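You operate a simulated robot arm through the tools that you are given. There is no shell and no other tool.

You run a simulated robot arm. Do the job below in one go: nothing can be reset, and whatever is moved stays where it is left.

JOB
Lay the small yellow skein in gap 1 and the blue one in gap 3, under the red bar.
Fine: they lie on the narrow stand; use the numbered gaps of the peg bar; the red bar lies on the pegs with both teal catches turned over it; the third small skein stays. Set down upright: red bar.

The check looks at the end state, three seconds after you hand in, the way a careful person would. Anything else that was tipped, shoved, dropped, spilled or broken makes it a failure.

ROBOT AND FRAMES
A 6-joint arm with a three-finger gripper, fixed in place. Base frame: the origin is on the floor under the middle of its stand, x ahead of it, y to its left, z up. Units: mm, rad, N and s.
It reaches about 1213 mm from its shoulder. Its first joint turns from -2.897 to 2.897 rad. Payload 4.89 kg.
The tool frame sits at the grasp point between the pads (the TCP): z along the fingers, y along the line on which they close. The tips reach 30 mm beyond it. The gripper opens to 164 mm; its body begins 125 mm behind the TCP.
Orientation is told as [roll, pitch, yaw] about the base's x, y, z axes, in that order, counted from this pose: with the fingers straight down and closing along the base's y, the tool's x points along the base's -x, its y along +y and its z along -z.

CONTROLS
- The arm moves only by the tool nudge_tool. Its argument "moves" is text: rows parted by semicolons, each of 7 numbers parted by spaces: the shift along the base's x, y, z in units of 50 mm (1.0 is 50 mm), then the turn, a rotation vector about the base's x, y, z in units of 8 degrees (1.0 is 8 degrees), then the closure, from 0 (fully open) to 1 (shut). In form: tx ty tz wx wy wz hand; .... A call has 1 to 20 rows; each row shifts and turns the commanded pose from where the row before left it. A call with a number of a shift or a turn outside -1 to 1 is refused whole. A row lasts 0.2 s, in which the tool goes at most 50 mm and 0.15 rad; a call with a longer step from one row to the next is refused whole, and so is a gripper value outside its range. A pose out of reach is approached as far as the arm can. The call stops where the force on the tool passes 90 N (or 10 N more than at its start, if that is more) or the arm is blocked; 0.2 s more then pass. Each finger travels about 108 mm/s and halts on what it meets, pressing with about 37 N; the grip force reading is that of the motor and also rises with nothing between the fingers. The clock runs only during rows and for 0.2 s after the last one: add rows that do not move to give the fingers time. It gives the time, the measured TCP pose, the force on the tool (base axes), the opening and the grip force at its end, in the units of the frame above (readings bear some noise), with the torque about the TCP (base axes, N m) and any sound that the robot's microphone picked up.
- Cameras (640 x 400 px; columns grow to the right, rows downward): "scene" is fixed at [235.4, -499.4, 1472.9]; the picture's right is [-0.25, 0.97, 0.00], its down [0.47, 0.12, -0.88] and it looks along [-0.85, -0.22, -0.48] (base axes); focal length 214 px, centre (320, 200). "wrist" rides on the gripper at [76, -2, -152] in the tool frame; the picture's right is [0.02, 1.00, 0.00], its down [-0.88, 0.02, -0.47] and it looks along [-0.47, 0.01, 0.88] (tool axes); focal length 247 px, centre (320, 200). There is no depth. A picture from a camera that has moved, and an enlarged one, comes with that camera's place and axes in the base frame and with its lens. The place of the scene camera against the robot may be out by one fixed shift of up to 25 mm in any direction.
- get_image(camera): a new picture of that camera. The clock stands still meanwhile.
- lift_body(by): moves the trunk up (or, below 0, down) by that many mm; the arm rides with it, the base frame stays. It gives what a move gives, with no picture.
- enlarge(camera, box): a new picture of the part [left, top, right, bottom] of that camera's present view, enlarged. The clock stands still meanwhile.
- close_job(): hands the job in; it is judged then, once.

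Nothing tells you positions but the pictures and the camera data. Unless the task says otherwise, let go and move clear before handing in.

The tools are called after "Call:" by a JSON object that holds its "fn" and its "kwargs". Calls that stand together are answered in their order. nudge_tool: Moves the arm, as the interface text tells. Its arguments: {"type":"object","properties":{"moves":{"type":"string"}},"required":["moves"]} The other tools are called the same way: lift_body (by) moves the trunk up or down; get_image (camera) takes a picture; enlarge (camera, box) takes an enlarged picture of a part of a camera's view; close_job () hands the job in.

At the start:

```text
t: 0.0
tcp_pos: [69.9, -520.5, 1267.0]
ee_rot: [0.0, 0.001, 0.0]
force: [0.6, 1.1, -0.5]
torque: [0.03, 0.02, -0.01]
finger_gap: 164.1
grip_force: 0.0
trunk travel left (down, up): [-200.0, 190.0]
```

scene: 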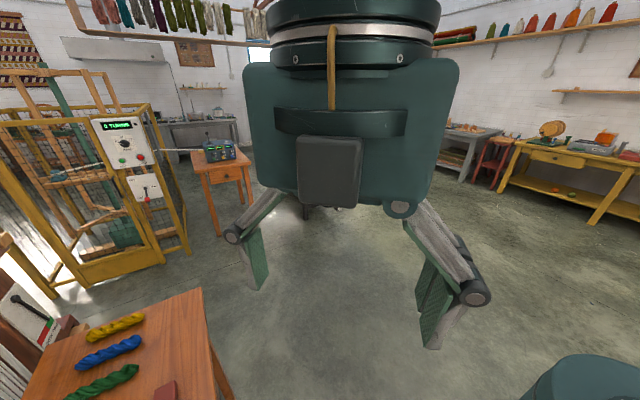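
wrist: 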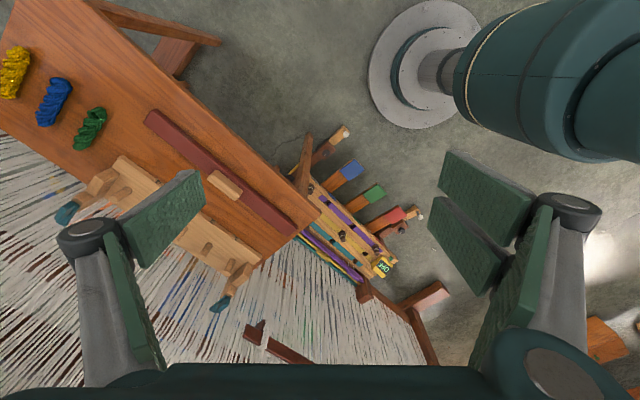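

I see a wooden stand with yellow, blue and green skeins, a dark red bar with a wooden handle, and a peg bar with teal catches. I'll look closer before moving.

Call:
{"fn": "enlarge", "kwargs": {"camera": "wrist", "box": [0, 0, 330, 330]}}

Call:
{"fn": "enlarge", "kwargs": {"camera": "scene", "box": [0, 240, 260, 400]}}

Call:
{"fn": "enlarge", "kwargs": {"camera": "wrist", "box": [50, 100, 330, 320]}}

```text
1.21 times, centred on (165, 165) of wrist
camera zoom: at [-6.0, -523.1, 1420.0], right [-0.02, 1.0, 0.0], down [0.88, 0.02, 0.47], along [0.47, 0.01, -0.88], focal length 299 px, centre (508, 242)
```

zoom: 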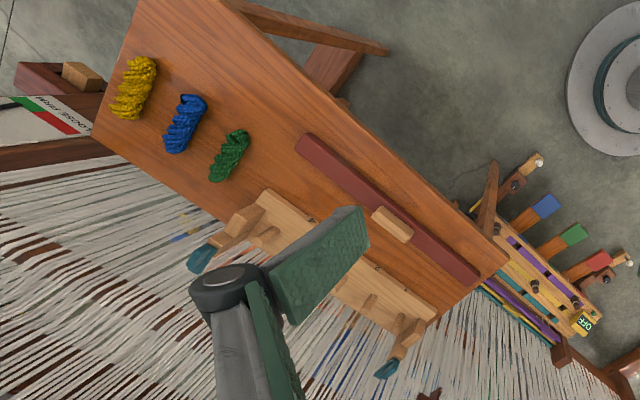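

```text
2.46 times, centred on (130, 320) of scene
camera zoom: at [235.4, -499.4, 1472.9], right [-0.25, 0.97, 0.0], down [0.47, 0.12, -0.88], along [-0.85, -0.22, -0.48], focal length 528 px, centre (788, -95)
```

zoom: 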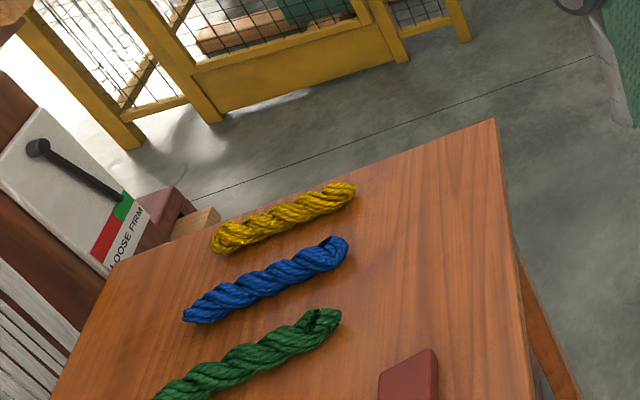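

```text
1.82 times, centred on (190, 210) of wrist
camera zoom: at [-6.0, -523.1, 1420.0], right [-0.02, 1.0, 0.0], down [0.88, 0.02, 0.47], along [0.47, 0.01, -0.88], focal length 449 px, centre (556, 182)
```

zoom: 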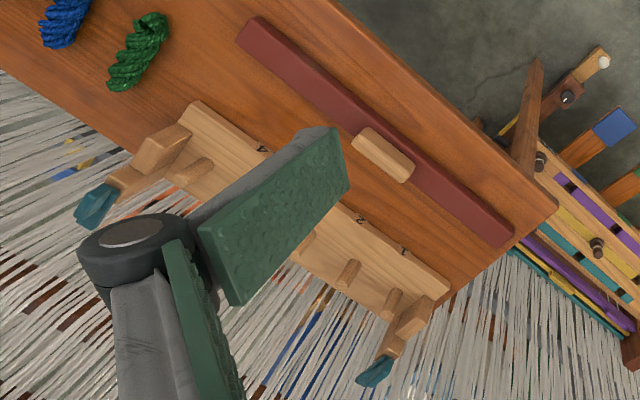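

The stand lies at about 45° in x/y with its top near z≈780. The peg bar is on its far edge with upright pegs, and the red bar is about 480 mm long. I'll move over it and turn the camera toward it for a better view.

Call:
{"fn": "nudge_tool", "kwargs": {"moves": "0.2 -0.4 0 0 0 -0.9375 0;0.2 -0.4 0 0 0 -0.9375 0;0.2 -0.4 0 0 0 -0.9375 0;0.2 -0.4 0 0 0 -0.9375 0;0.2 -0.4 0 0 0 -0.9375 0;0.2 -0.4 0 0 0 -0.9375 0;0 0 0 0 0 0 0"}}

Call:
{"fn": "get_image", "kwargs": {"camera": "wrist"}}

Call:
{"fn": "get_image", "kwargs": {"camera": "scene"}}

```text
t: 1.6
tcp_pos: [133.7, -638.2, 1265.7]
ee_rot: [0.0, 0.0, -0.788]
force: [-0.5, 0.6, -0.8]
torque: [0.03, 0.02, 0.04]
finger_gap: 163.9
grip_force: 0.1
trunk travel left (down, up): [-200.0, 190.0]
```

```text
taken
camera wrist: at [77.0, -585.5, 1418.5], right [0.69, 0.72, 0.0], down [0.64, -0.61, 0.47], along [0.34, -0.33, -0.88], focal length 247 px, centre (320, 200)
```

wrist: 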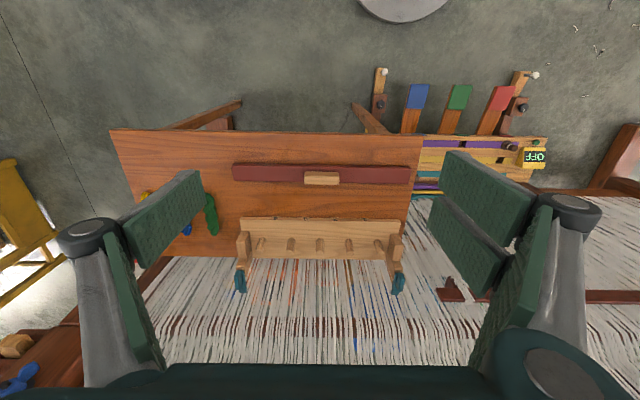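

```text
taken
```

scene: 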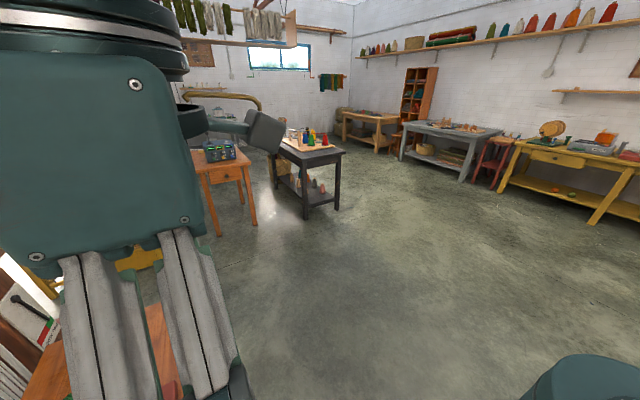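

Call:
{"fn": "enlarge", "kwargs": {"camera": "wrist", "box": [210, 140, 430, 300]}}

Call:
{"fn": "enlarge", "kwargs": {"camera": "wrist", "box": [370, 60, 560, 200]}}

```text
2.50 times, centred on (320, 220) of wrist
camera zoom: at [77.0, -585.5, 1418.5], right [0.69, 0.72, 0.0], down [0.64, -0.61, 0.47], along [0.34, -0.33, -0.88], focal length 617 px, centre (320, 150)
```

zoom: 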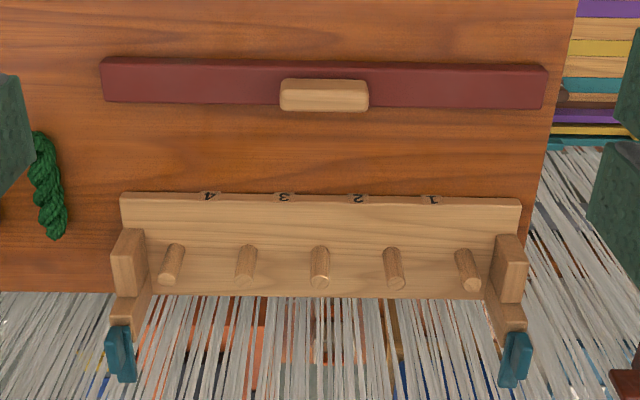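

```text
2.86 times, centred on (465, 130) of wrist
camera zoom: at [77.0, -585.5, 1418.5], right [0.69, 0.72, 0.0], down [0.64, -0.61, 0.47], along [0.34, -0.33, -0.88], focal length 706 px, centre (-94, 400)
```

zoom: 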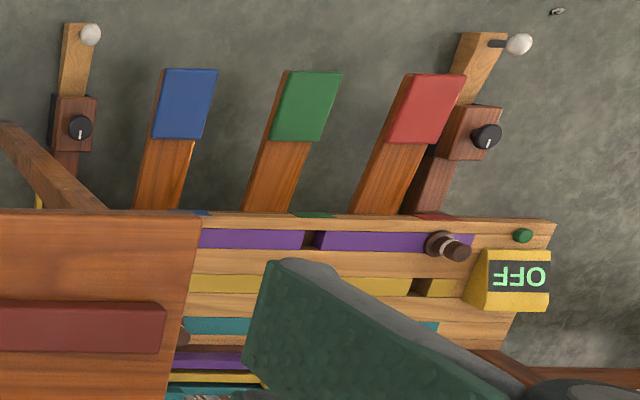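

The peg bar has five pegs and four gaps, numbered 4-3-2-1 from left to right in this view. I'll move closer to see how the pegs and catches are built.

Call:
{"fn": "nudge_tool", "kwargs": {"moves": "0.553 -0.54 -0.383 0 0 0 0;0.553 -0.54 -0.383 0 0 0 0;0.553 -0.54 -0.383 0 0 0 0;0.553 -0.54 -0.383 0 0 0 0;0.553 -0.54 -0.383 0 0 0 0;0.553 -0.54 -0.383 0 0 0 0;0 0 0 0 0 0 0"}}

Call:
{"fn": "get_image", "kwargs": {"camera": "wrist"}}

Call:
{"fn": "enlarge", "kwargs": {"camera": "wrist", "box": [160, 60, 480, 260]}}

```text
t: 3.2
tcp_pos: [297.2, -802.7, 1151.7]
ee_rot: [0.0, 0.002, -0.784]
force: [0.9, -0.5, -0.9]
torque: [0.16, 0.1, 0.0]
finger_gap: 164.1
grip_force: 0.2
trunk travel left (down, up): [-200.0, 190.0]
```

```text
taken
camera wrist: at [241.6, -750.5, 1304.8], right [0.69, 0.72, 0.0], down [0.64, -0.61, 0.47], along [0.34, -0.33, -0.88], focal length 247 px, centre (320, 200)
```

wrist: 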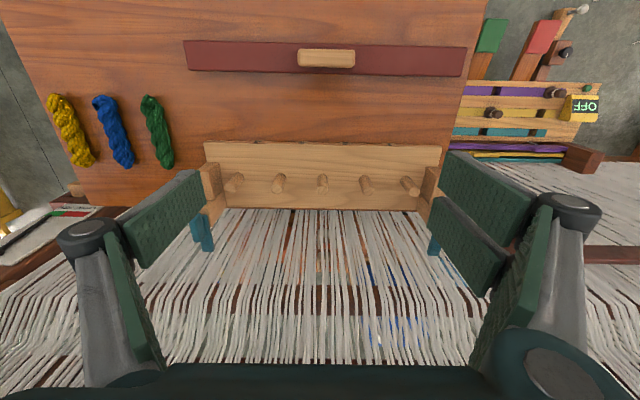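

```text
2.00 times, centred on (320, 160) of wrist
camera zoom: at [241.6, -750.5, 1304.8], right [0.69, 0.72, 0.0], down [0.64, -0.61, 0.47], along [0.34, -0.33, -0.88], focal length 494 px, centre (320, 280)
```

zoom: 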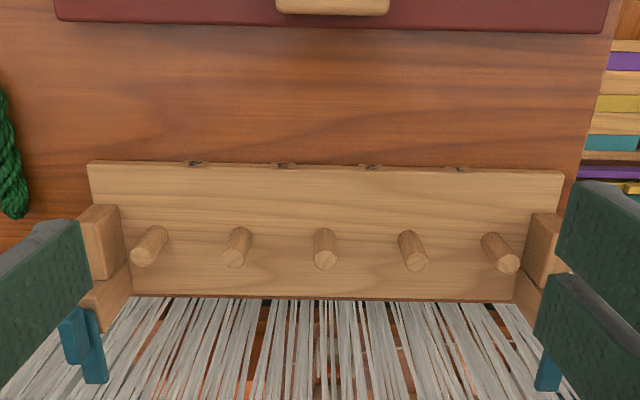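

The pegs look upright, roughly 50 mm tall, with blocks and teal catches at both ends. I'll tilt the camera for an oblique view of the peg bar.

Call:
{"fn": "nudge_tool", "kwargs": {"moves": "-0.485 0.515 -0.5 -0.663 -0.663 0 0;-0.485 0.515 -0.5 -0.663 -0.663 0 0;-0.485 0.515 -0.5 -0.663 -0.663 0 0;-0.485 0.515 -0.5 -0.663 -0.663 0 0;0 0 0 0 0 0 0"}}

Call:
{"fn": "get_image", "kwargs": {"camera": "wrist"}}

Call:
{"fn": "enlarge", "kwargs": {"camera": "wrist", "box": [160, 100, 480, 300]}}

```text
t: 4.4
tcp_pos: [201.0, -700.2, 1052.8]
ee_rot: [0.001, -0.522, -0.786]
force: [0.0, -0.3, -0.1]
torque: [0.0, 0.02, 0.02]
finger_gap: 163.8
grip_force: 0.1
trunk travel left (down, up): [-200.0, 190.0]
```

```text
taken
camera wrist: at [99.0, -601.7, 1147.2], right [0.69, 0.72, -0.01], down [0.39, -0.36, 0.85], along [0.61, -0.59, -0.53], focal length 247 px, centre (320, 200)
```

wrist: 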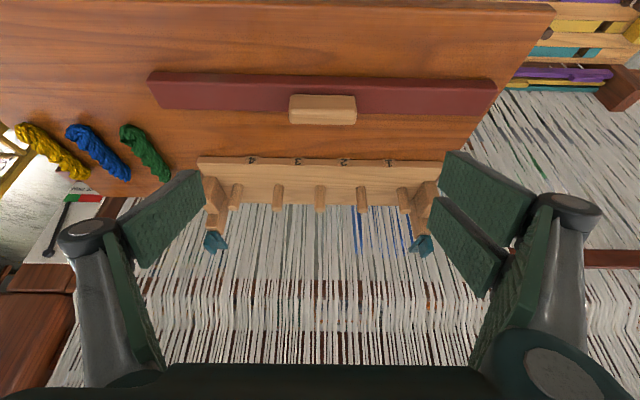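

```text
2.00 times, centred on (320, 200) of wrist
camera zoom: at [99.0, -601.7, 1147.2], right [0.69, 0.72, -0.01], down [0.39, -0.36, 0.85], along [0.61, -0.59, -0.53], focal length 494 px, centre (320, 200)
```

zoom: 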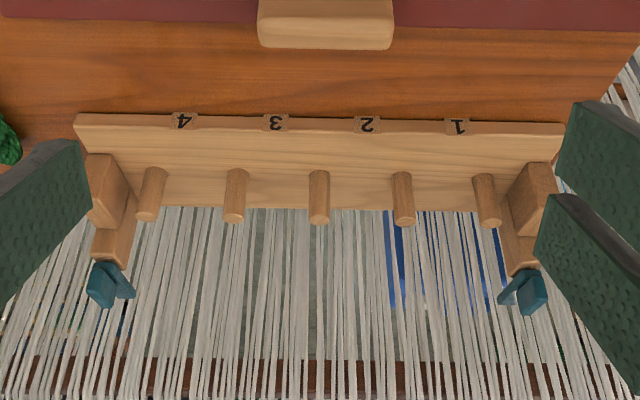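

Triangulating, the peg board top is at z≈873, with peg tops near 920, pegs about 80 mm apart, and the red bar about 430 mm long. I'll get a closer oblique look at each catch.

Call:
{"fn": "nudge_tool", "kwargs": {"moves": "0.94 -0.07 -0.215 0 0 0 0;0.94 -0.07 -0.215 0 0 0 0;0.94 -0.07 -0.215 0 0 0 0;0.94 -0.07 -0.215 0 0 0 0;0 0 0 0 0 0 0"}}

Call:
{"fn": "get_image", "kwargs": {"camera": "wrist"}}

Call:
{"fn": "enlarge", "kwargs": {"camera": "wrist", "box": [280, 130, 480, 290]}}

```text
t: 5.6
tcp_pos: [386.9, -713.5, 1011.2]
ee_rot: [-0.001, -0.523, -0.785]
force: [1.1, -0.6, -0.2]
torque: [0.03, 0.04, 0.05]
finger_gap: 163.8
grip_force: 0.1
trunk travel left (down, up): [-200.0, 190.0]
```

```text
taken
camera wrist: at [285.8, -614.2, 1105.3], right [0.69, 0.72, -0.01], down [0.39, -0.36, 0.85], along [0.61, -0.59, -0.53], focal length 247 px, centre (320, 200)
```

wrist: 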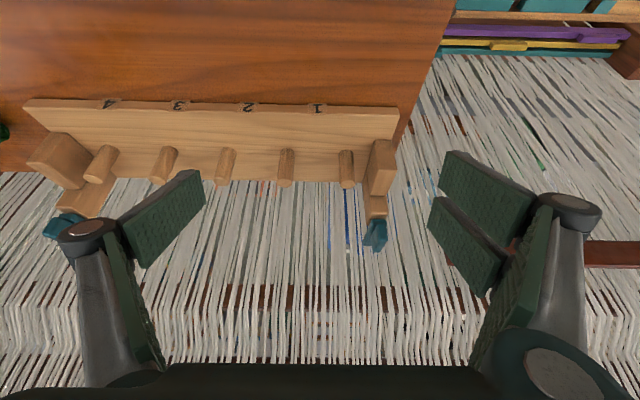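

```text
2.50 times, centred on (380, 210) of wrist
camera zoom: at [285.8, -614.2, 1105.3], right [0.69, 0.72, -0.01], down [0.39, -0.36, 0.85], along [0.61, -0.59, -0.53], focal length 617 px, centre (170, 175)
```

zoom: 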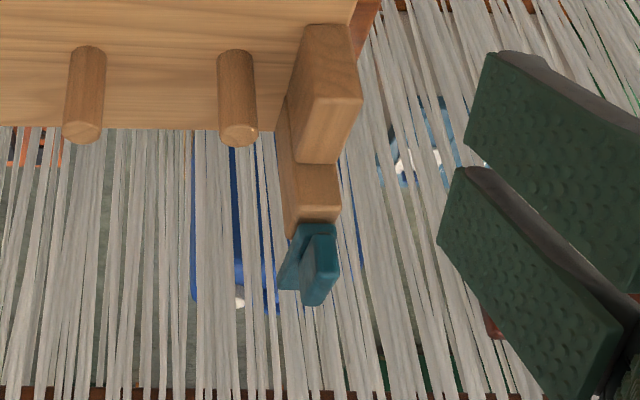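

Each end has a block plus a farther piece carrying the teal catch. I'll look straight down on the right end to understand the shape.

Call:
{"fn": "nudge_tool", "kwargs": {"moves": "0.455 -0.02 0.345 0.663 0.663 0 0;0.455 -0.02 0.345 0.663 0.663 0 0;0.455 -0.02 0.345 0.663 0.663 0 0;0.455 -0.02 0.345 0.663 0.663 0 0;0 0 0 0 0 0 0"}}

Call:
{"fn": "get_image", "kwargs": {"camera": "wrist"}}

Call:
{"fn": "enlarge", "kwargs": {"camera": "wrist", "box": [240, 100, 440, 260]}}

```text
t: 6.8
tcp_pos: [480.6, -717.0, 1077.4]
ee_rot: [0.0, 0.002, -0.785]
force: [0.7, -0.3, -0.6]
torque: [0.07, 0.09, 0.03]
finger_gap: 164.1
grip_force: 0.0
trunk travel left (down, up): [-200.0, 190.0]
```

```text
taken
camera wrist: at [425.1, -663.5, 1230.3], right [0.69, 0.72, 0.0], down [0.64, -0.61, 0.47], along [0.34, -0.33, -0.88], focal length 247 px, centre (320, 200)
```

wrist: 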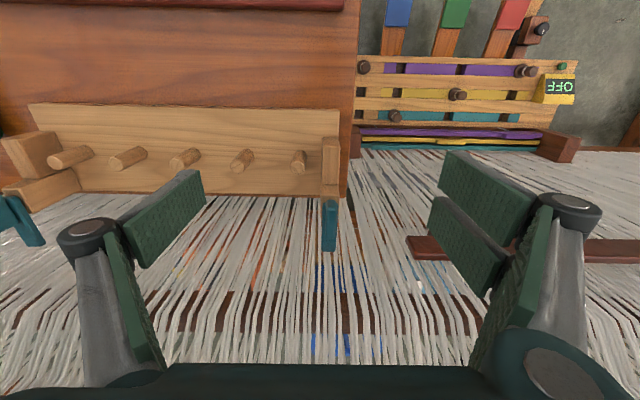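

```text
2.50 times, centred on (340, 180) of wrist
camera zoom: at [425.1, -663.5, 1230.3], right [0.69, 0.72, 0.0], down [0.64, -0.61, 0.47], along [0.34, -0.33, -0.88], focal length 617 px, centre (270, 250)
```

zoom: 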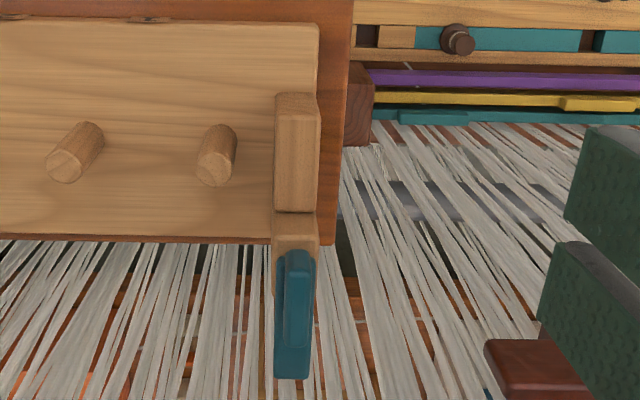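

The end piece looks like a support block level with the peg tops. Behind it is a taller post with the teal catch on top, now pointing away from the board. I'll zoom in further.

Call:
{"fn": "enlarge", "kwargs": {"camera": "wrist", "box": [300, 120, 380, 260]}}

Call:
{"fn": "enlarge", "kwargs": {"camera": "wrist", "box": [0, 110, 110, 250]}}

```text
2.86 times, centred on (340, 190) of wrist
camera zoom: at [425.1, -663.5, 1230.3], right [0.69, 0.72, 0.0], down [0.64, -0.61, 0.47], along [0.34, -0.33, -0.88], focal length 706 px, centre (263, 229)
```

zoom: 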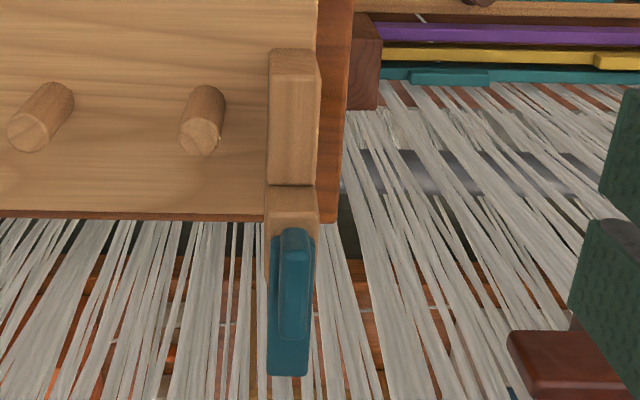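

```text
2.86 times, centred on (55, 180) of wrist
camera zoom: at [425.1, -663.5, 1230.3], right [0.69, 0.72, 0.0], down [0.64, -0.61, 0.47], along [0.34, -0.33, -0.88], focal length 706 px, centre (1077, 257)
```

zoom: 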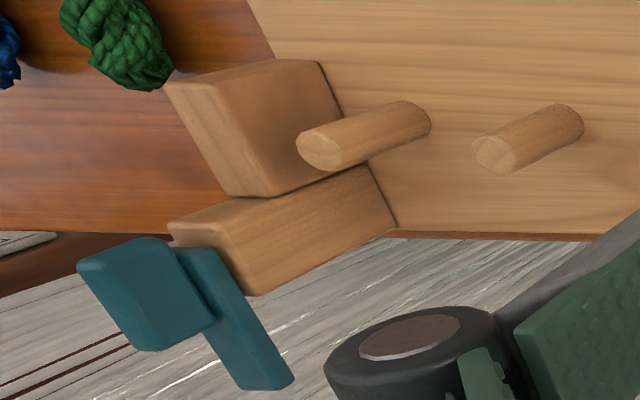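

I now understand the catches: teal turn-buttons pivot on the taller far posts, with a knob on top and the plate pointing away. The bar is meant to lie across the pegs and end blocks. I'll study the fingers next, since there is little room between pegs and skeins.

Call:
{"fn": "enlarge", "kwargs": {"camera": "wrist", "box": [400, 130, 620, 300]}}

Call:
{"fn": "enlarge", "kwargs": {"camera": "wrist", "box": [50, 150, 270, 320]}}

```text
2.35 times, centred on (510, 215) of wrist
camera zoom: at [425.1, -663.5, 1230.3], right [0.69, 0.72, 0.0], down [0.64, -0.61, 0.47], along [0.34, -0.33, -0.88], focal length 581 px, centre (-127, 165)
```

zoom: 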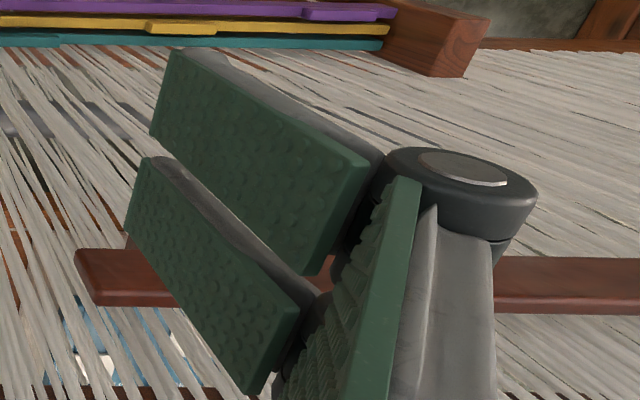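

```text
2.35 times, centred on (160, 235) of wrist
camera zoom: at [425.1, -663.5, 1230.3], right [0.69, 0.72, 0.0], down [0.64, -0.61, 0.47], along [0.34, -0.33, -0.88], focal length 581 px, centre (696, 118)
```

zoom: 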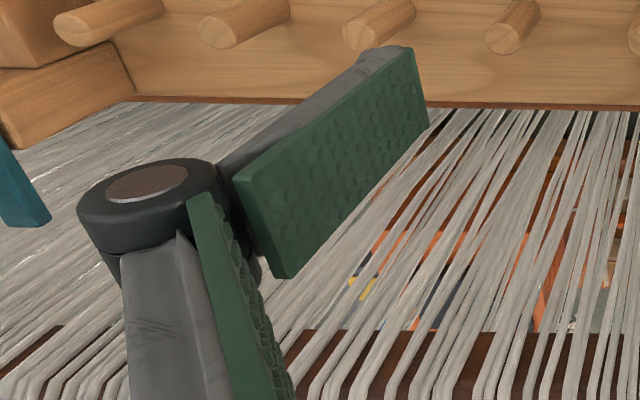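

The fingers are about 25 mm wide each, one on one side and two on the other. I'll grip the skeins near their robot-side ends so the fingers clear the pegs. Next I go above the skeins to check reach and positions.

Call:
{"fn": "nudge_tool", "kwargs": {"moves": "-0.793 -0.474 0 0 0 0 0;-0.793 -0.474 0 0 0 0 0;-0.793 -0.474 0 0 0 0 0;-0.793 -0.474 0 0 0 0 0;-0.793 -0.474 0 0 0 0 0;-0.793 -0.474 0 0 0 0 0;-0.793 -0.474 0 0 0 0 0;-0.793 -0.474 0 0 0 0 0;-0.793 -0.474 0 0 0 0 0;-0.793 -0.474 0 0 0 0 0;-0.793 -0.474 0 0 0 0 0;-0.793 -0.474 0 0 0 0 0;-0.793 -0.474 0 0 0 0 0;0 0 0 0 0 0 0.6;0 0 0 0 0 0 0.6"}}

Call:
{"fn": "get_image", "kwargs": {"camera": "wrist"}}

Call:
{"fn": "enlarge", "kwargs": {"camera": "wrist", "box": [180, 60, 480, 250]}}

Call:
{"fn": "get_image", "kwargs": {"camera": "scene"}}

```text
t: 10.0
tcp_pos: [-36.9, -1028.2, 1076.7]
ee_rot: [0.0, 0.001, -0.784]
force: [-1.0, 0.0, -0.5]
torque: [0.05, -0.06, -0.01]
finger_gap: 65.8
grip_force: 0.1
trunk travel left (down, up): [-200.0, 190.0]
```

```text
taken
camera wrist: at [-92.3, -976.7, 1230.1], right [0.69, 0.72, 0.0], down [0.64, -0.61, 0.47], along [0.34, -0.33, -0.88], focal length 247 px, centre (320, 200)
```

wrist: 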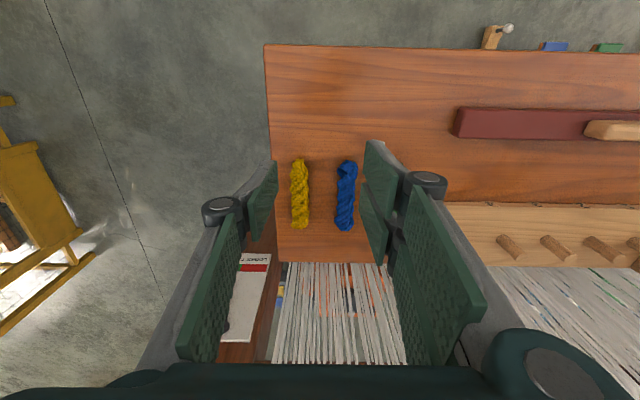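

```text
2.11 times, centred on (330, 155) of wrist
camera zoom: at [-92.3, -976.7, 1230.1], right [0.69, 0.72, 0.0], down [0.64, -0.61, 0.47], along [0.34, -0.33, -0.88], focal length 520 px, centre (299, 295)
```

zoom: 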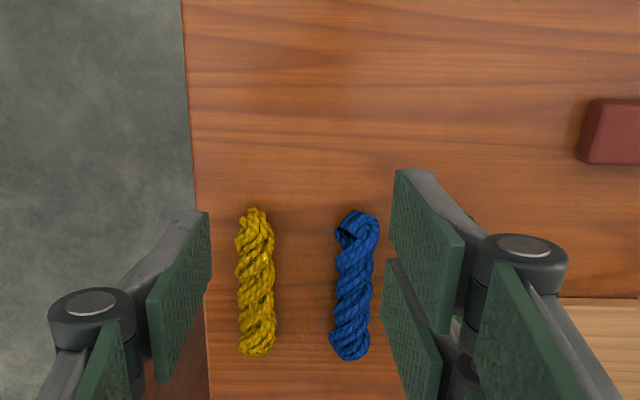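

```text
taken
```

scene: 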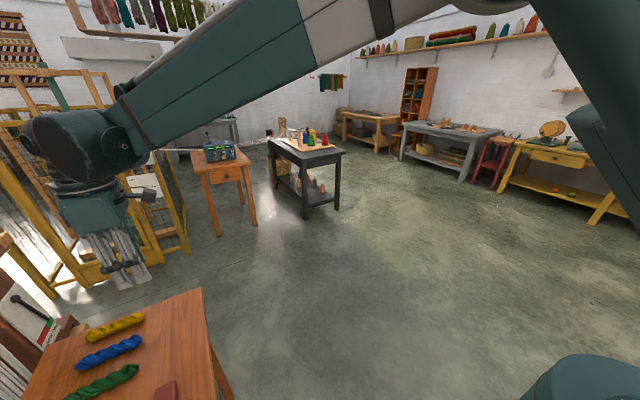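

Reach is fine so far. Yellow is centred at e1≈-786, e2≈812 and blue at e1≈-709, both lying across the stand and about 127 mm long. I'll move over yellow's near half and descend partway to check alignment.

Call:
{"fn": "nudge_tool", "kwargs": {"moves": "0.16 -0.471 -0.7 0 0 0 0.7;0.16 -0.471 -0.7 0 0 0 0.7;0.16 -0.471 -0.7 0 0 0 0.7;0 0 0 0 0 0 0.7;0 0 0 0 0 0 0.7"}}

Call:
{"fn": "get_image", "kwargs": {"camera": "wrist"}}

Call:
{"fn": "enlarge", "kwargs": {"camera": "wrist", "box": [200, 80, 440, 280]}}

Call:
{"fn": "enlarge", "kwargs": {"camera": "scene", "box": [0, 200, 260, 400]}}

```text
t: 11.2
tcp_pos: [-9.6, -1099.3, 974.3]
ee_rot: [0.001, 0.0, -0.786]
force: [0.3, -0.1, -0.5]
torque: [0.09, 0.06, 0.01]
finger_gap: 49.2
grip_force: 0.1
trunk travel left (down, up): [-200.0, 190.0]
```

```text
taken
camera wrist: at [-65.2, -1046.6, 1128.3], right [0.69, 0.72, 0.0], down [0.64, -0.61, 0.47], along [0.34, -0.33, -0.88], focal length 247 px, centre (320, 200)
```

wrist: 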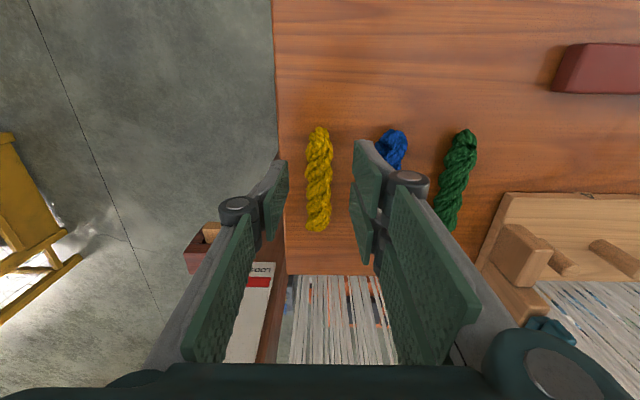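

```text
2.00 times, centred on (320, 180) of wrist
camera zoom: at [-65.2, -1046.6, 1128.3], right [0.69, 0.72, 0.0], down [0.64, -0.61, 0.47], along [0.34, -0.33, -0.88], focal length 494 px, centre (320, 240)
```

zoom: 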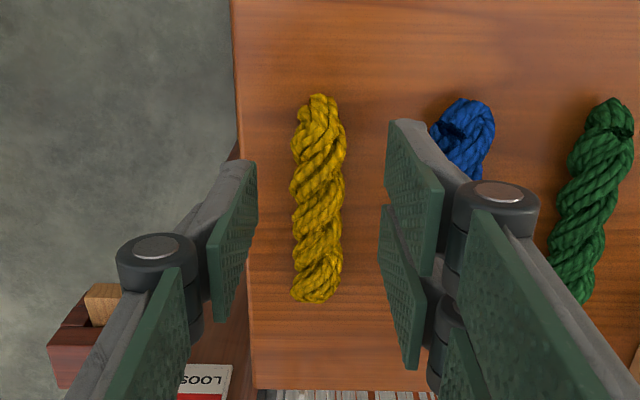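

```text
2.00 times, centred on (130, 300) of scene
camera zoom: at [235.4, -499.4, 1472.9], right [-0.25, 0.97, 0.0], down [0.47, 0.12, -0.88], along [-0.85, -0.22, -0.48], focal length 429 px, centre (700, 0)
```

zoom: 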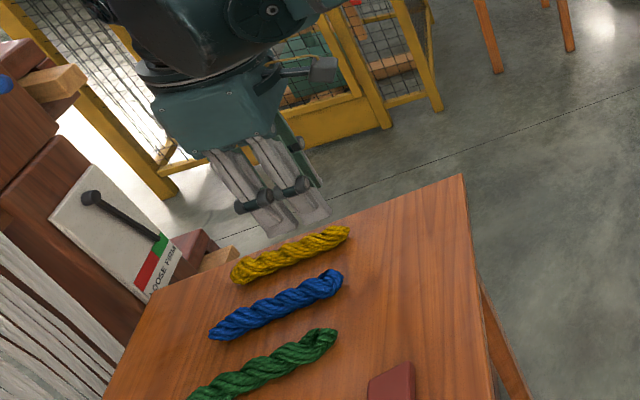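

The fingers straddle yellow evenly, and I want the grip about 44 mm from its middle on the robot side. I'll shift slightly, lower most of the way, and check again.

Call:
{"fn": "nudge_tool", "kwargs": {"moves": "-0.106 0.078 0 0 0 0 0.7;0 0 -0.7 0 0 0 0.7;0 0 -0.6 0 0 0 0.7;0 0 0 0 0 0 0.7"}}

Call:
{"fn": "enlarge", "kwargs": {"camera": "wrist", "box": [200, 60, 440, 260]}}

Call:
{"fn": "enlarge", "kwargs": {"camera": "scene", "box": [40, 270, 180, 380]}}

```text
t: 12.2
tcp_pos: [-16.1, -1095.0, 908.6]
ee_rot: [0.0, 0.001, -0.785]
force: [-0.3, 0.0, -0.6]
torque: [0.05, 0.0, -0.01]
finger_gap: 49.1
grip_force: 0.1
trunk travel left (down, up): [-200.0, 190.0]
```

```text
2.00 times, centred on (320, 160) of wrist
camera zoom: at [-71.4, -1043.7, 1061.7], right [0.69, 0.72, 0.0], down [0.64, -0.61, 0.47], along [0.34, -0.33, -0.88], focal length 494 px, centre (320, 280)
```

zoom: 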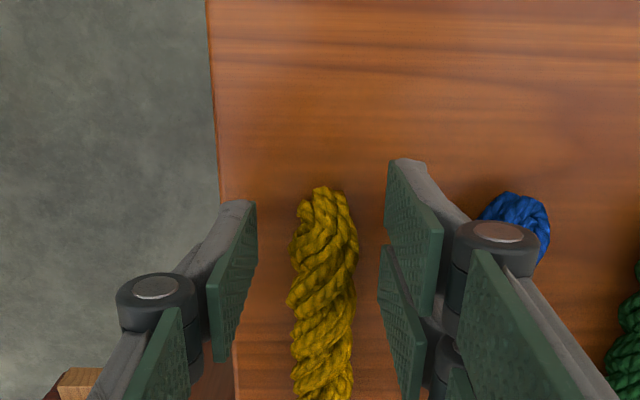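

```text
3.64 times, centred on (110, 325) of scene
camera zoom: at [235.4, -499.4, 1472.9], right [-0.25, 0.97, 0.0], down [0.47, 0.12, -0.88], along [-0.85, -0.22, -0.48], focal length 780 px, centre (1084, -254)
```

zoom: 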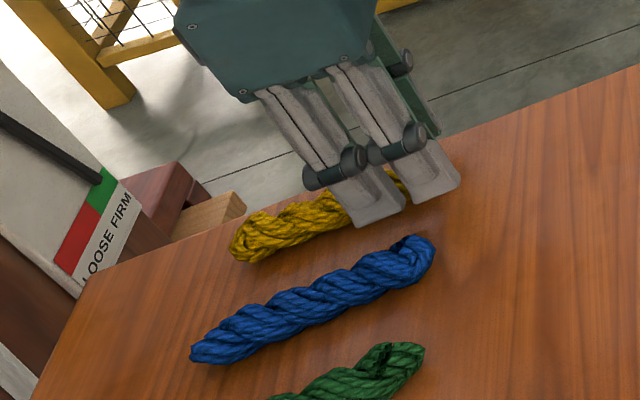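

The fingers flank yellow cleanly with blue outside them. I'll lower a little more and close.

Call:
{"fn": "nudge_tool", "kwargs": {"moves": "0 0 -0.2 0 0 0 0.7;0 0 -0.16 0 0 0 0.7;0 0 0 0 0 0 0.7"}}

Call:
{"fn": "enlarge", "kwargs": {"camera": "scene", "box": [40, 270, 180, 380]}}

Call:
{"fn": "enlarge", "kwargs": {"camera": "wrist", "box": [200, 60, 440, 260]}}

```text
t: 13.0
tcp_pos: [-16.1, -1094.1, 891.2]
ee_rot: [0.001, -0.001, -0.785]
force: [-0.1, 0.2, 0.4]
torque: [-0.01, 0.0, 0.02]
finger_gap: 49.2
grip_force: 0.1
trunk travel left (down, up): [-200.0, 190.0]
```

```text
3.64 times, centred on (110, 325) of scene
camera zoom: at [235.4, -499.4, 1472.9], right [-0.25, 0.97, 0.0], down [0.47, 0.12, -0.88], along [-0.85, -0.22, -0.48], focal length 780 px, centre (1084, -254)
```

zoom: 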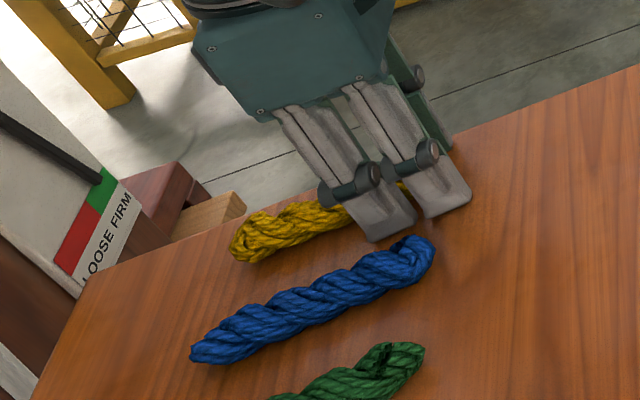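

```text
2.00 times, centred on (320, 160) of wrist
camera zoom: at [-71.4, -1041.4, 1044.0], right [0.69, 0.72, 0.0], down [0.64, -0.61, 0.47], along [0.34, -0.33, -0.88], focal length 494 px, centre (320, 280)
```

zoom: 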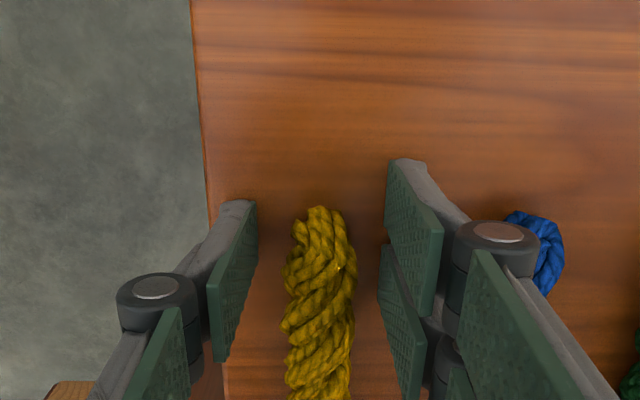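

Call:
{"fn": "nudge_tool", "kwargs": {"moves": "0 0 -0.08 0 0 0 0.7;0 0 0 0 0 0 0.75;0 0 0 0 0 0 0.8;0 0 0 0 0 0 0.9;0 0 0 0 0 0 0.9;0 0 0 0 0 0 0.9"}}

Call:
{"fn": "enlarge", "kwargs": {"camera": "wrist", "box": [200, 60, 440, 260]}}

Call:
{"fn": "enlarge", "kwargs": {"camera": "scene", "box": [40, 270, 180, 380]}}

```text
t: 14.4
tcp_pos: [-16.4, -1090.9, 888.6]
ee_rot: [-0.002, -0.001, -0.787]
force: [7.0, -0.4, 39.1]
torque: [0.43, -0.34, -0.14]
finger_gap: 28.8
grip_force: 37.8
trunk travel left (down, up): [-200.0, 190.0]
```

```text
2.00 times, centred on (320, 160) of wrist
camera zoom: at [-72.1, -1039.3, 1042.3], right [0.69, 0.72, 0.0], down [0.64, -0.61, 0.47], along [0.34, -0.33, -0.88], focal length 494 px, centre (320, 280)
```

zoom: 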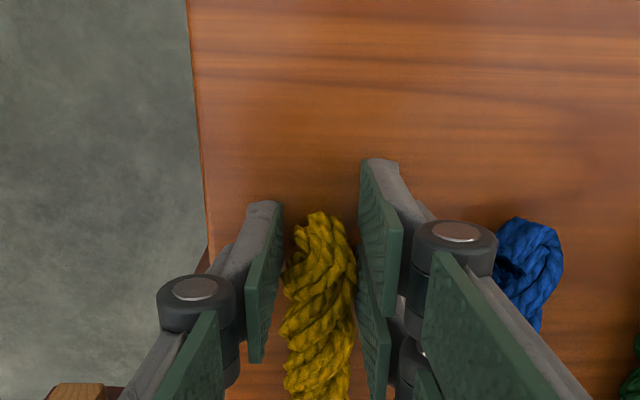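

```text
3.64 times, centred on (110, 325) of scene
camera zoom: at [235.4, -499.4, 1472.9], right [-0.25, 0.97, 0.0], down [0.47, 0.12, -0.88], along [-0.85, -0.22, -0.48], focal length 780 px, centre (1084, -254)
```

zoom: 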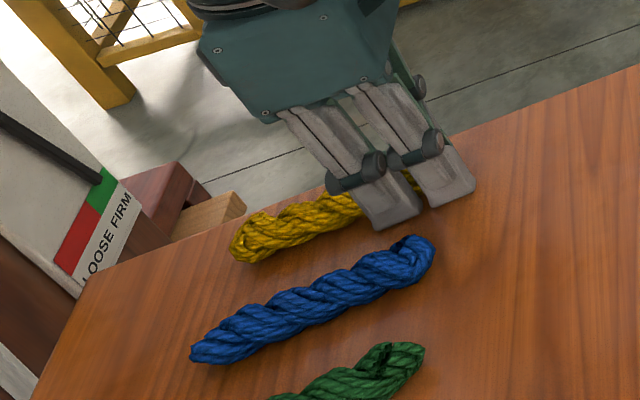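

The fingertips touched the table at TCP z≈888.6, so the table is at about 858, and yellow is gripped at 28.8 mm. I'll lift gently and check the hold.

Call:
{"fn": "nudge_tool", "kwargs": {"moves": "0 0 0.1 0 0 0 0.92;0 0 0.3 0 0 0 0.92;0 0 0.4 0 0 0 0.92;0 0 0.4 0 0 0 0.92;0 0 0 0 0 0 0.92"}}

Call:
{"fn": "enlarge", "kwargs": {"camera": "wrist", "box": [200, 60, 440, 260]}}

Call:
{"fn": "enlarge", "kwargs": {"camera": "scene", "box": [40, 250, 200, 380]}}

```text
t: 15.6
tcp_pos: [-15.4, -1091.0, 948.1]
ee_rot: [0.001, 0.0, -0.785]
force: [0.2, 0.4, -0.5]
torque: [0.01, 0.02, 0.0]
finger_gap: 28.6
grip_force: 37.0
trunk travel left (down, up): [-200.0, 190.0]
```

```text
2.00 times, centred on (320, 160) of wrist
camera zoom: at [-70.7, -1039.4, 1100.3], right [0.69, 0.72, 0.0], down [0.64, -0.61, 0.47], along [0.34, -0.33, -0.88], focal length 494 px, centre (320, 280)
```

zoom: 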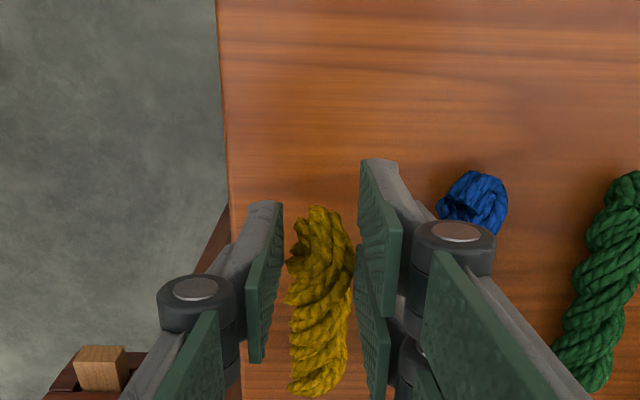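

```text
3.08 times, centred on (120, 315) of scene
camera zoom: at [235.4, -499.4, 1472.9], right [-0.25, 0.97, 0.0], down [0.47, 0.12, -0.88], along [-0.85, -0.22, -0.48], focal length 660 px, centre (935, -154)
```

zoom: 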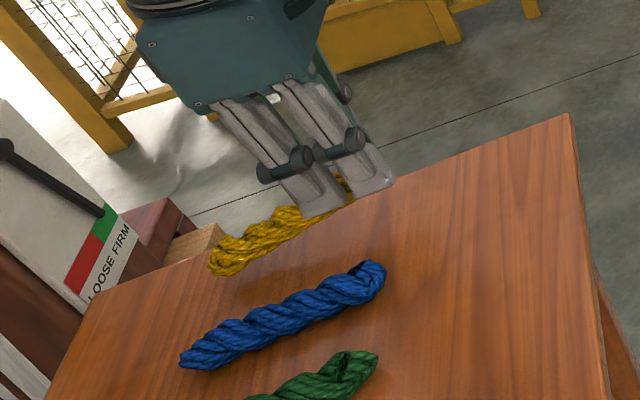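

Call:
{"fn": "get_image", "kwargs": {"camera": "wrist"}}

Call:
{"fn": "enlarge", "kwargs": {"camera": "scene", "box": [70, 280, 140, 330]}}

```text
taken
camera wrist: at [-70.7, -1039.4, 1100.3], right [0.69, 0.72, 0.0], down [0.64, -0.61, 0.47], along [0.34, -0.33, -0.88], focal length 247 px, centre (320, 200)
```

wrist: 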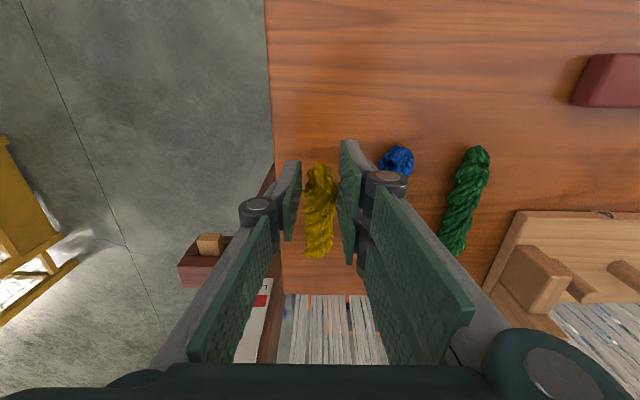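

```text
8.00 times, centred on (105, 305) of scene
camera zoom: at [235.4, -499.4, 1472.9], right [-0.25, 0.97, 0.0], down [0.47, 0.12, -0.88], along [-0.85, -0.22, -0.48], focal length 1716 px, centre (2040, -640)
```

zoom: 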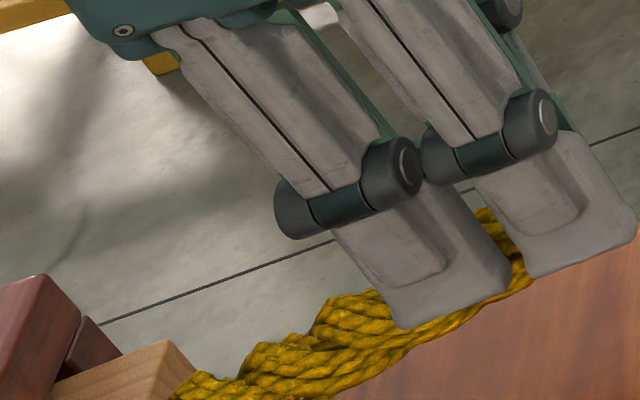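

Yellow is held with its far end drooping about 18°, which is fine since it will level out when lowered. I'll raise it well above the posts, carry it along the stand, and stop in front of gap 1.

Call:
{"fn": "nudge_tool", "kwargs": {"moves": "0 0 0.9 0 0 0 0.92;0 0 0.9 0 0 0 0.92;0 0 0.84 0 0 0 0.92;0.647 0.647 0 0 0 0 0.92;0.647 0.647 0 0 0 0 0.92;0.647 0.647 0 0 0 0 0.92;0.647 0.647 0 0 0 0 0.92;0.647 0.647 0 0 0 0 0.92;0.647 0.647 0 0 0 0 0.92;0.647 0.647 0 0 0 0 0.92;0.647 0.647 0 0 0 0 0.92;0.647 0.647 0 0 0 0 0.92;0.647 0.647 0 0 0 0 0.92;0.647 0.647 0 0 0 0 0.92;0.647 0.647 0 0 0 0 0.92;0 0 0 0 0 0 0.92"}}

Call:
{"fn": "get_image", "kwargs": {"camera": "wrist"}}

Call:
{"fn": "enlarge", "kwargs": {"camera": "wrist", "box": [200, 60, 440, 260]}}

```text
t: 19.0
tcp_pos: [373.6, -701.9, 1076.8]
ee_rot: [0.001, 0.001, -0.787]
force: [0.6, -0.2, 0.1]
torque: [-0.04, 0.04, 0.01]
finger_gap: 28.8
grip_force: 36.9
trunk travel left (down, up): [-200.0, 190.0]
```

```text
taken
camera wrist: at [318.1, -650.0, 1230.4], right [0.69, 0.72, 0.0], down [0.64, -0.61, 0.47], along [0.34, -0.33, -0.88], focal length 247 px, centre (320, 200)
```

wrist: 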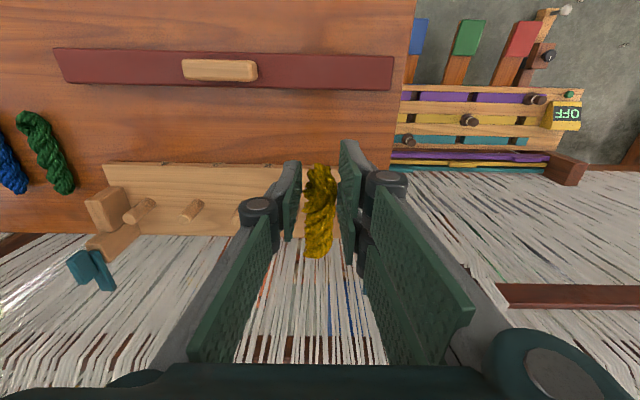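

```text
2.00 times, centred on (320, 160) of wrist
camera zoom: at [318.1, -650.0, 1230.4], right [0.69, 0.72, 0.0], down [0.64, -0.61, 0.47], along [0.34, -0.33, -0.88], focal length 494 px, centre (320, 280)
```

zoom: 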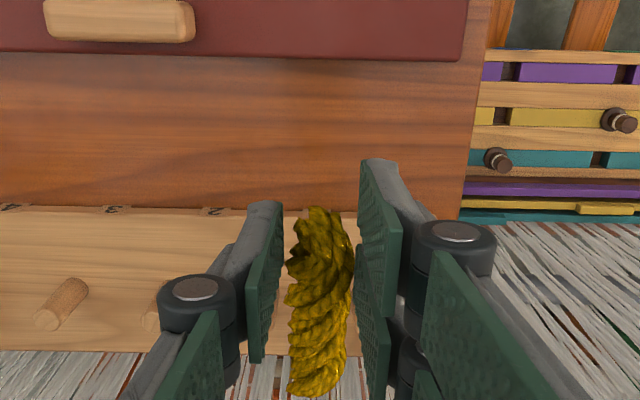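

Yellow is in front of gap 1. I'll move it across the board at this height and then lower it until the fingertips are just above the peg tops.

Call:
{"fn": "nudge_tool", "kwargs": {"moves": "0.559 -0.593 0 0 0 0 0.92;0.559 -0.593 0 0 0 0 0.92;0 0 -0.8 0 0 0 0.92;0 0 -0.8 0 0 0 0.92;0 0 -0.6 0 0 0 0.92;0 0 0 0 0 0 0.92"}}

Call:
{"fn": "get_image", "kwargs": {"camera": "wrist"}}

Call:
{"fn": "enlarge", "kwargs": {"camera": "wrist", "box": [200, 60, 440, 260]}}

Call:
{"fn": "get_image", "kwargs": {"camera": "scene"}}

```text
t: 20.4
tcp_pos: [427.8, -764.6, 966.7]
ee_rot: [0.001, 0.001, -0.786]
force: [-0.3, -0.5, -0.3]
torque: [0.04, 0.07, 0.03]
finger_gap: 29.0
grip_force: 36.8
trunk travel left (down, up): [-200.0, 190.0]
```

```text
taken
camera wrist: at [372.5, -712.8, 1119.8], right [0.69, 0.72, 0.0], down [0.64, -0.61, 0.47], along [0.34, -0.33, -0.88], focal length 247 px, centre (320, 200)
```

wrist: 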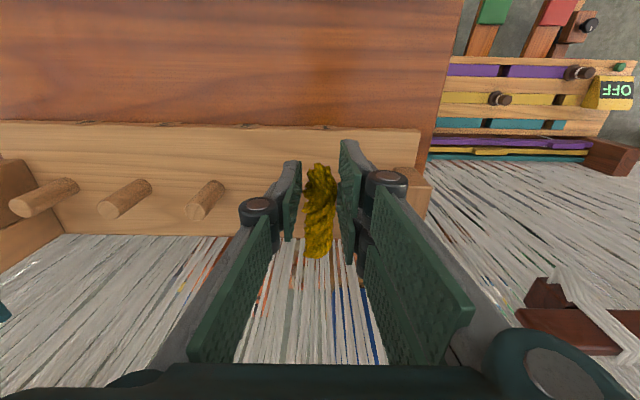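

```text
2.00 times, centred on (320, 160) of wrist
camera zoom: at [372.5, -712.8, 1119.8], right [0.69, 0.72, 0.0], down [0.64, -0.61, 0.47], along [0.34, -0.33, -0.88], focal length 494 px, centre (320, 280)
```

zoom: 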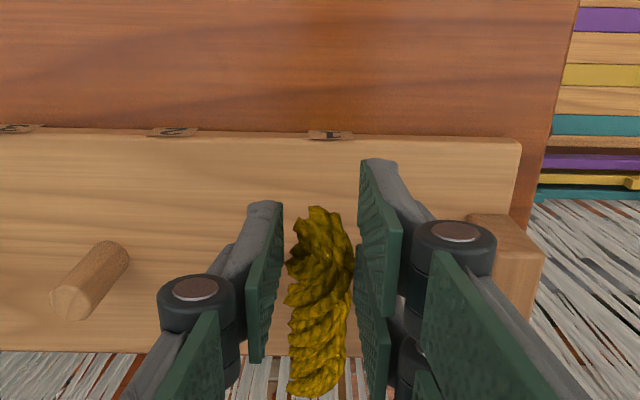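

```text
taken
```

scene: 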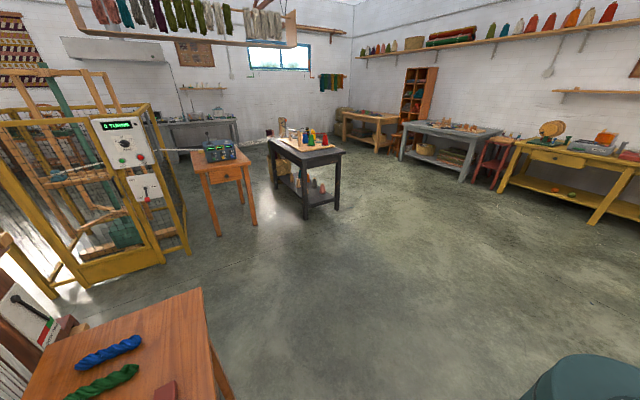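

Label 1 sits right under the skein, and the TCP is about 3 mm off the gap centre. I'll correct that and lower slowly, watching the force.

Call:
{"fn": "nudge_tool", "kwargs": {"moves": "-0.01 0.108 0 0 0 0 0.92;0 0 -0.4 0 0 0 0.92;0 0 -0.3 0 0 0 0.92;0 0 0 0 0 0 0.92"}}

Call:
{"fn": "enlarge", "kwargs": {"camera": "wrist", "box": [200, 60, 440, 260]}}

```text
t: 21.4
tcp_pos: [427.4, -759.3, 931.2]
ee_rot: [-0.001, 0.0, -0.785]
force: [-1.0, 1.2, 8.0]
torque: [-0.63, -0.55, 0.0]
finger_gap: 28.8
grip_force: 37.5
trunk travel left (down, up): [-200.0, 190.0]
```

```text
2.00 times, centred on (320, 160) of wrist
camera zoom: at [372.4, -706.3, 1084.9], right [0.69, 0.72, 0.0], down [0.64, -0.61, 0.47], along [0.34, -0.33, -0.88], focal length 494 px, centre (320, 280)
```

zoom: 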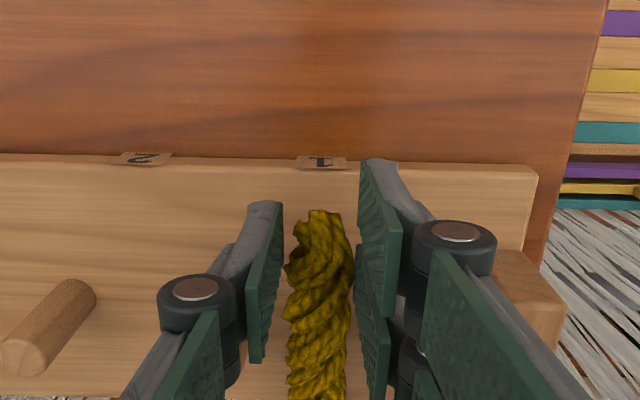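

Call:
{"fn": "nudge_tool", "kwargs": {"moves": "0 0 -0.15 0 0 0 0.92;0 0 -0.15 0 0 0 0.92;0 0 0 0 0 0 0.92"}}

Call:
{"fn": "enlarge", "kwargs": {"camera": "wrist", "box": [200, 60, 440, 260]}}

```text
t: 22.2
tcp_pos: [426.9, -756.9, 921.2]
ee_rot: [-0.001, -0.002, -0.788]
force: [2.3, -5.7, 61.2]
torque: [-0.53, -0.4, -0.05]
finger_gap: 28.9
grip_force: 36.7
trunk travel left (down, up): [-200.0, 190.0]
```

```text
2.00 times, centred on (320, 160) of wrist
camera zoom: at [371.4, -704.8, 1073.7], right [0.69, 0.72, 0.0], down [0.64, -0.61, 0.48], along [0.34, -0.33, -0.88], focal length 494 px, centre (320, 280)
```

zoom: 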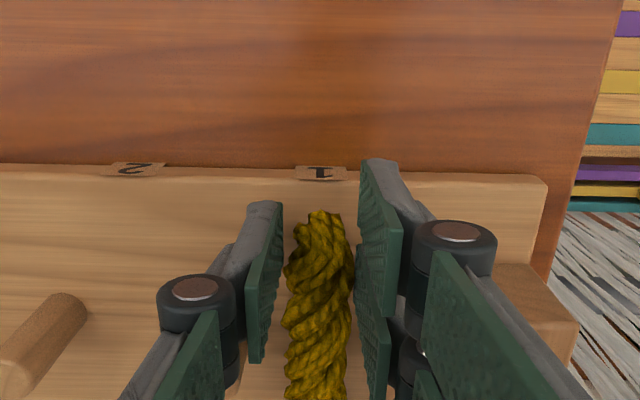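

The fingertips are on the board, so its top is near z≈890. I'll relieve the pressure, then open just enough to release yellow.

Call:
{"fn": "nudge_tool", "kwargs": {"moves": "0 0 0.1 0 0 0 0.92;0 0 0 0 0 0 0.92"}}

```text
t: 22.8
tcp_pos: [428.0, -757.0, 922.1]
ee_rot: [0.0, -0.001, -0.786]
force: [-0.4, -0.6, -1.0]
torque: [0.02, 0.01, 0.02]
finger_gap: 28.7
grip_force: 37.4
trunk travel left (down, up): [-200.0, 190.0]
```

Call:
{"fn": "nudge_tool", "kwargs": {"moves": "0 0 0 0 0 0 0.85;0 0 0 0 0 0 0.8;0 0 0 0 0 0 0.75;0 0 0 0 0 0 0.72;0 0 0 0 0 0 0.72"}}

Call:
{"fn": "enlarge", "kwargs": {"camera": "wrist", "box": [200, 60, 440, 260]}}

```text
t: 24.0
tcp_pos: [426.3, -757.9, 923.7]
ee_rot: [0.0, -0.001, -0.787]
force: [0.5, 0.0, 0.3]
torque: [0.0, -0.02, -0.01]
finger_gap: 45.8
grip_force: 0.0
trunk travel left (down, up): [-200.0, 190.0]
```

```text
2.00 times, centred on (320, 160) of wrist
camera zoom: at [372.3, -705.6, 1076.6], right [0.69, 0.72, 0.0], down [0.64, -0.61, 0.47], along [0.34, -0.33, -0.88], focal length 494 px, centre (320, 280)
```

zoom: 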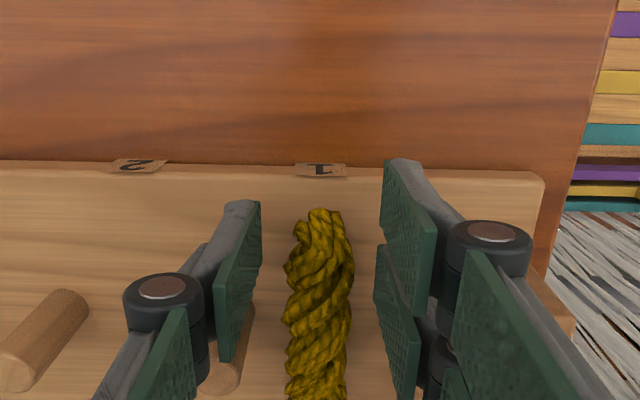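

Yellow is released between the pegs. I'll rise straight up, back off, and check it.

Call:
{"fn": "nudge_tool", "kwargs": {"moves": "0 0 0.3 0 0 0 0.72;0 0 0.8 0 0 0 0.72;0 0 1 0 0 0 0.72;0 0 1 0 0 0 0.7;-0.6 0.6 0 0 0 0 0.7;-0.6 0.6 0 0 0 0 0.7;0 0 0 0 0 0 0.7"}}

Call:
{"fn": "get_image", "kwargs": {"camera": "wrist"}}

Call:
{"fn": "enlarge", "kwargs": {"camera": "wrist", "box": [220, 100, 420, 260]}}

```text
t: 25.6
tcp_pos: [367.4, -696.0, 1078.9]
ee_rot: [0.001, 0.001, -0.785]
force: [-0.6, -0.8, 0.1]
torque: [-0.12, -0.03, -0.02]
finger_gap: 49.3
grip_force: 0.1
trunk travel left (down, up): [-200.0, 190.0]
```

```text
taken
camera wrist: at [310.9, -644.4, 1230.5], right [0.69, 0.72, 0.0], down [0.64, -0.61, 0.47], along [0.34, -0.33, -0.88], focal length 247 px, centre (320, 200)
```

wrist: 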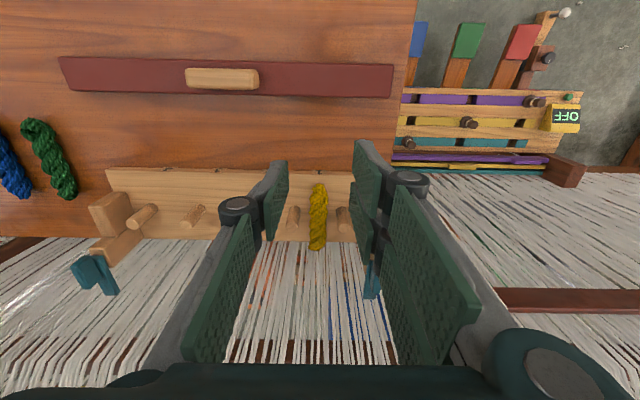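

```text
2.50 times, centred on (320, 180) of wrist
camera zoom: at [310.9, -644.4, 1230.5], right [0.69, 0.72, 0.0], down [0.64, -0.61, 0.47], along [0.34, -0.33, -0.88], focal length 617 px, centre (320, 250)
```

zoom: 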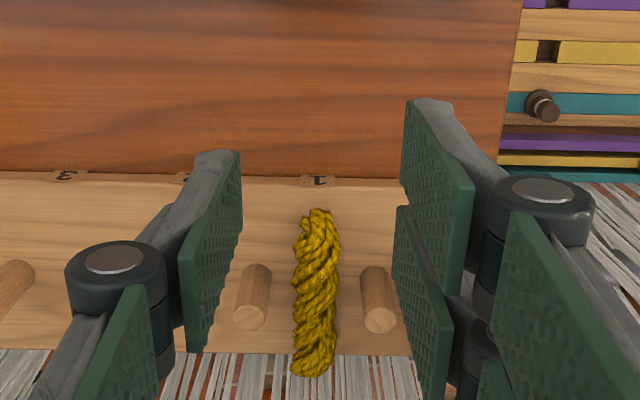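

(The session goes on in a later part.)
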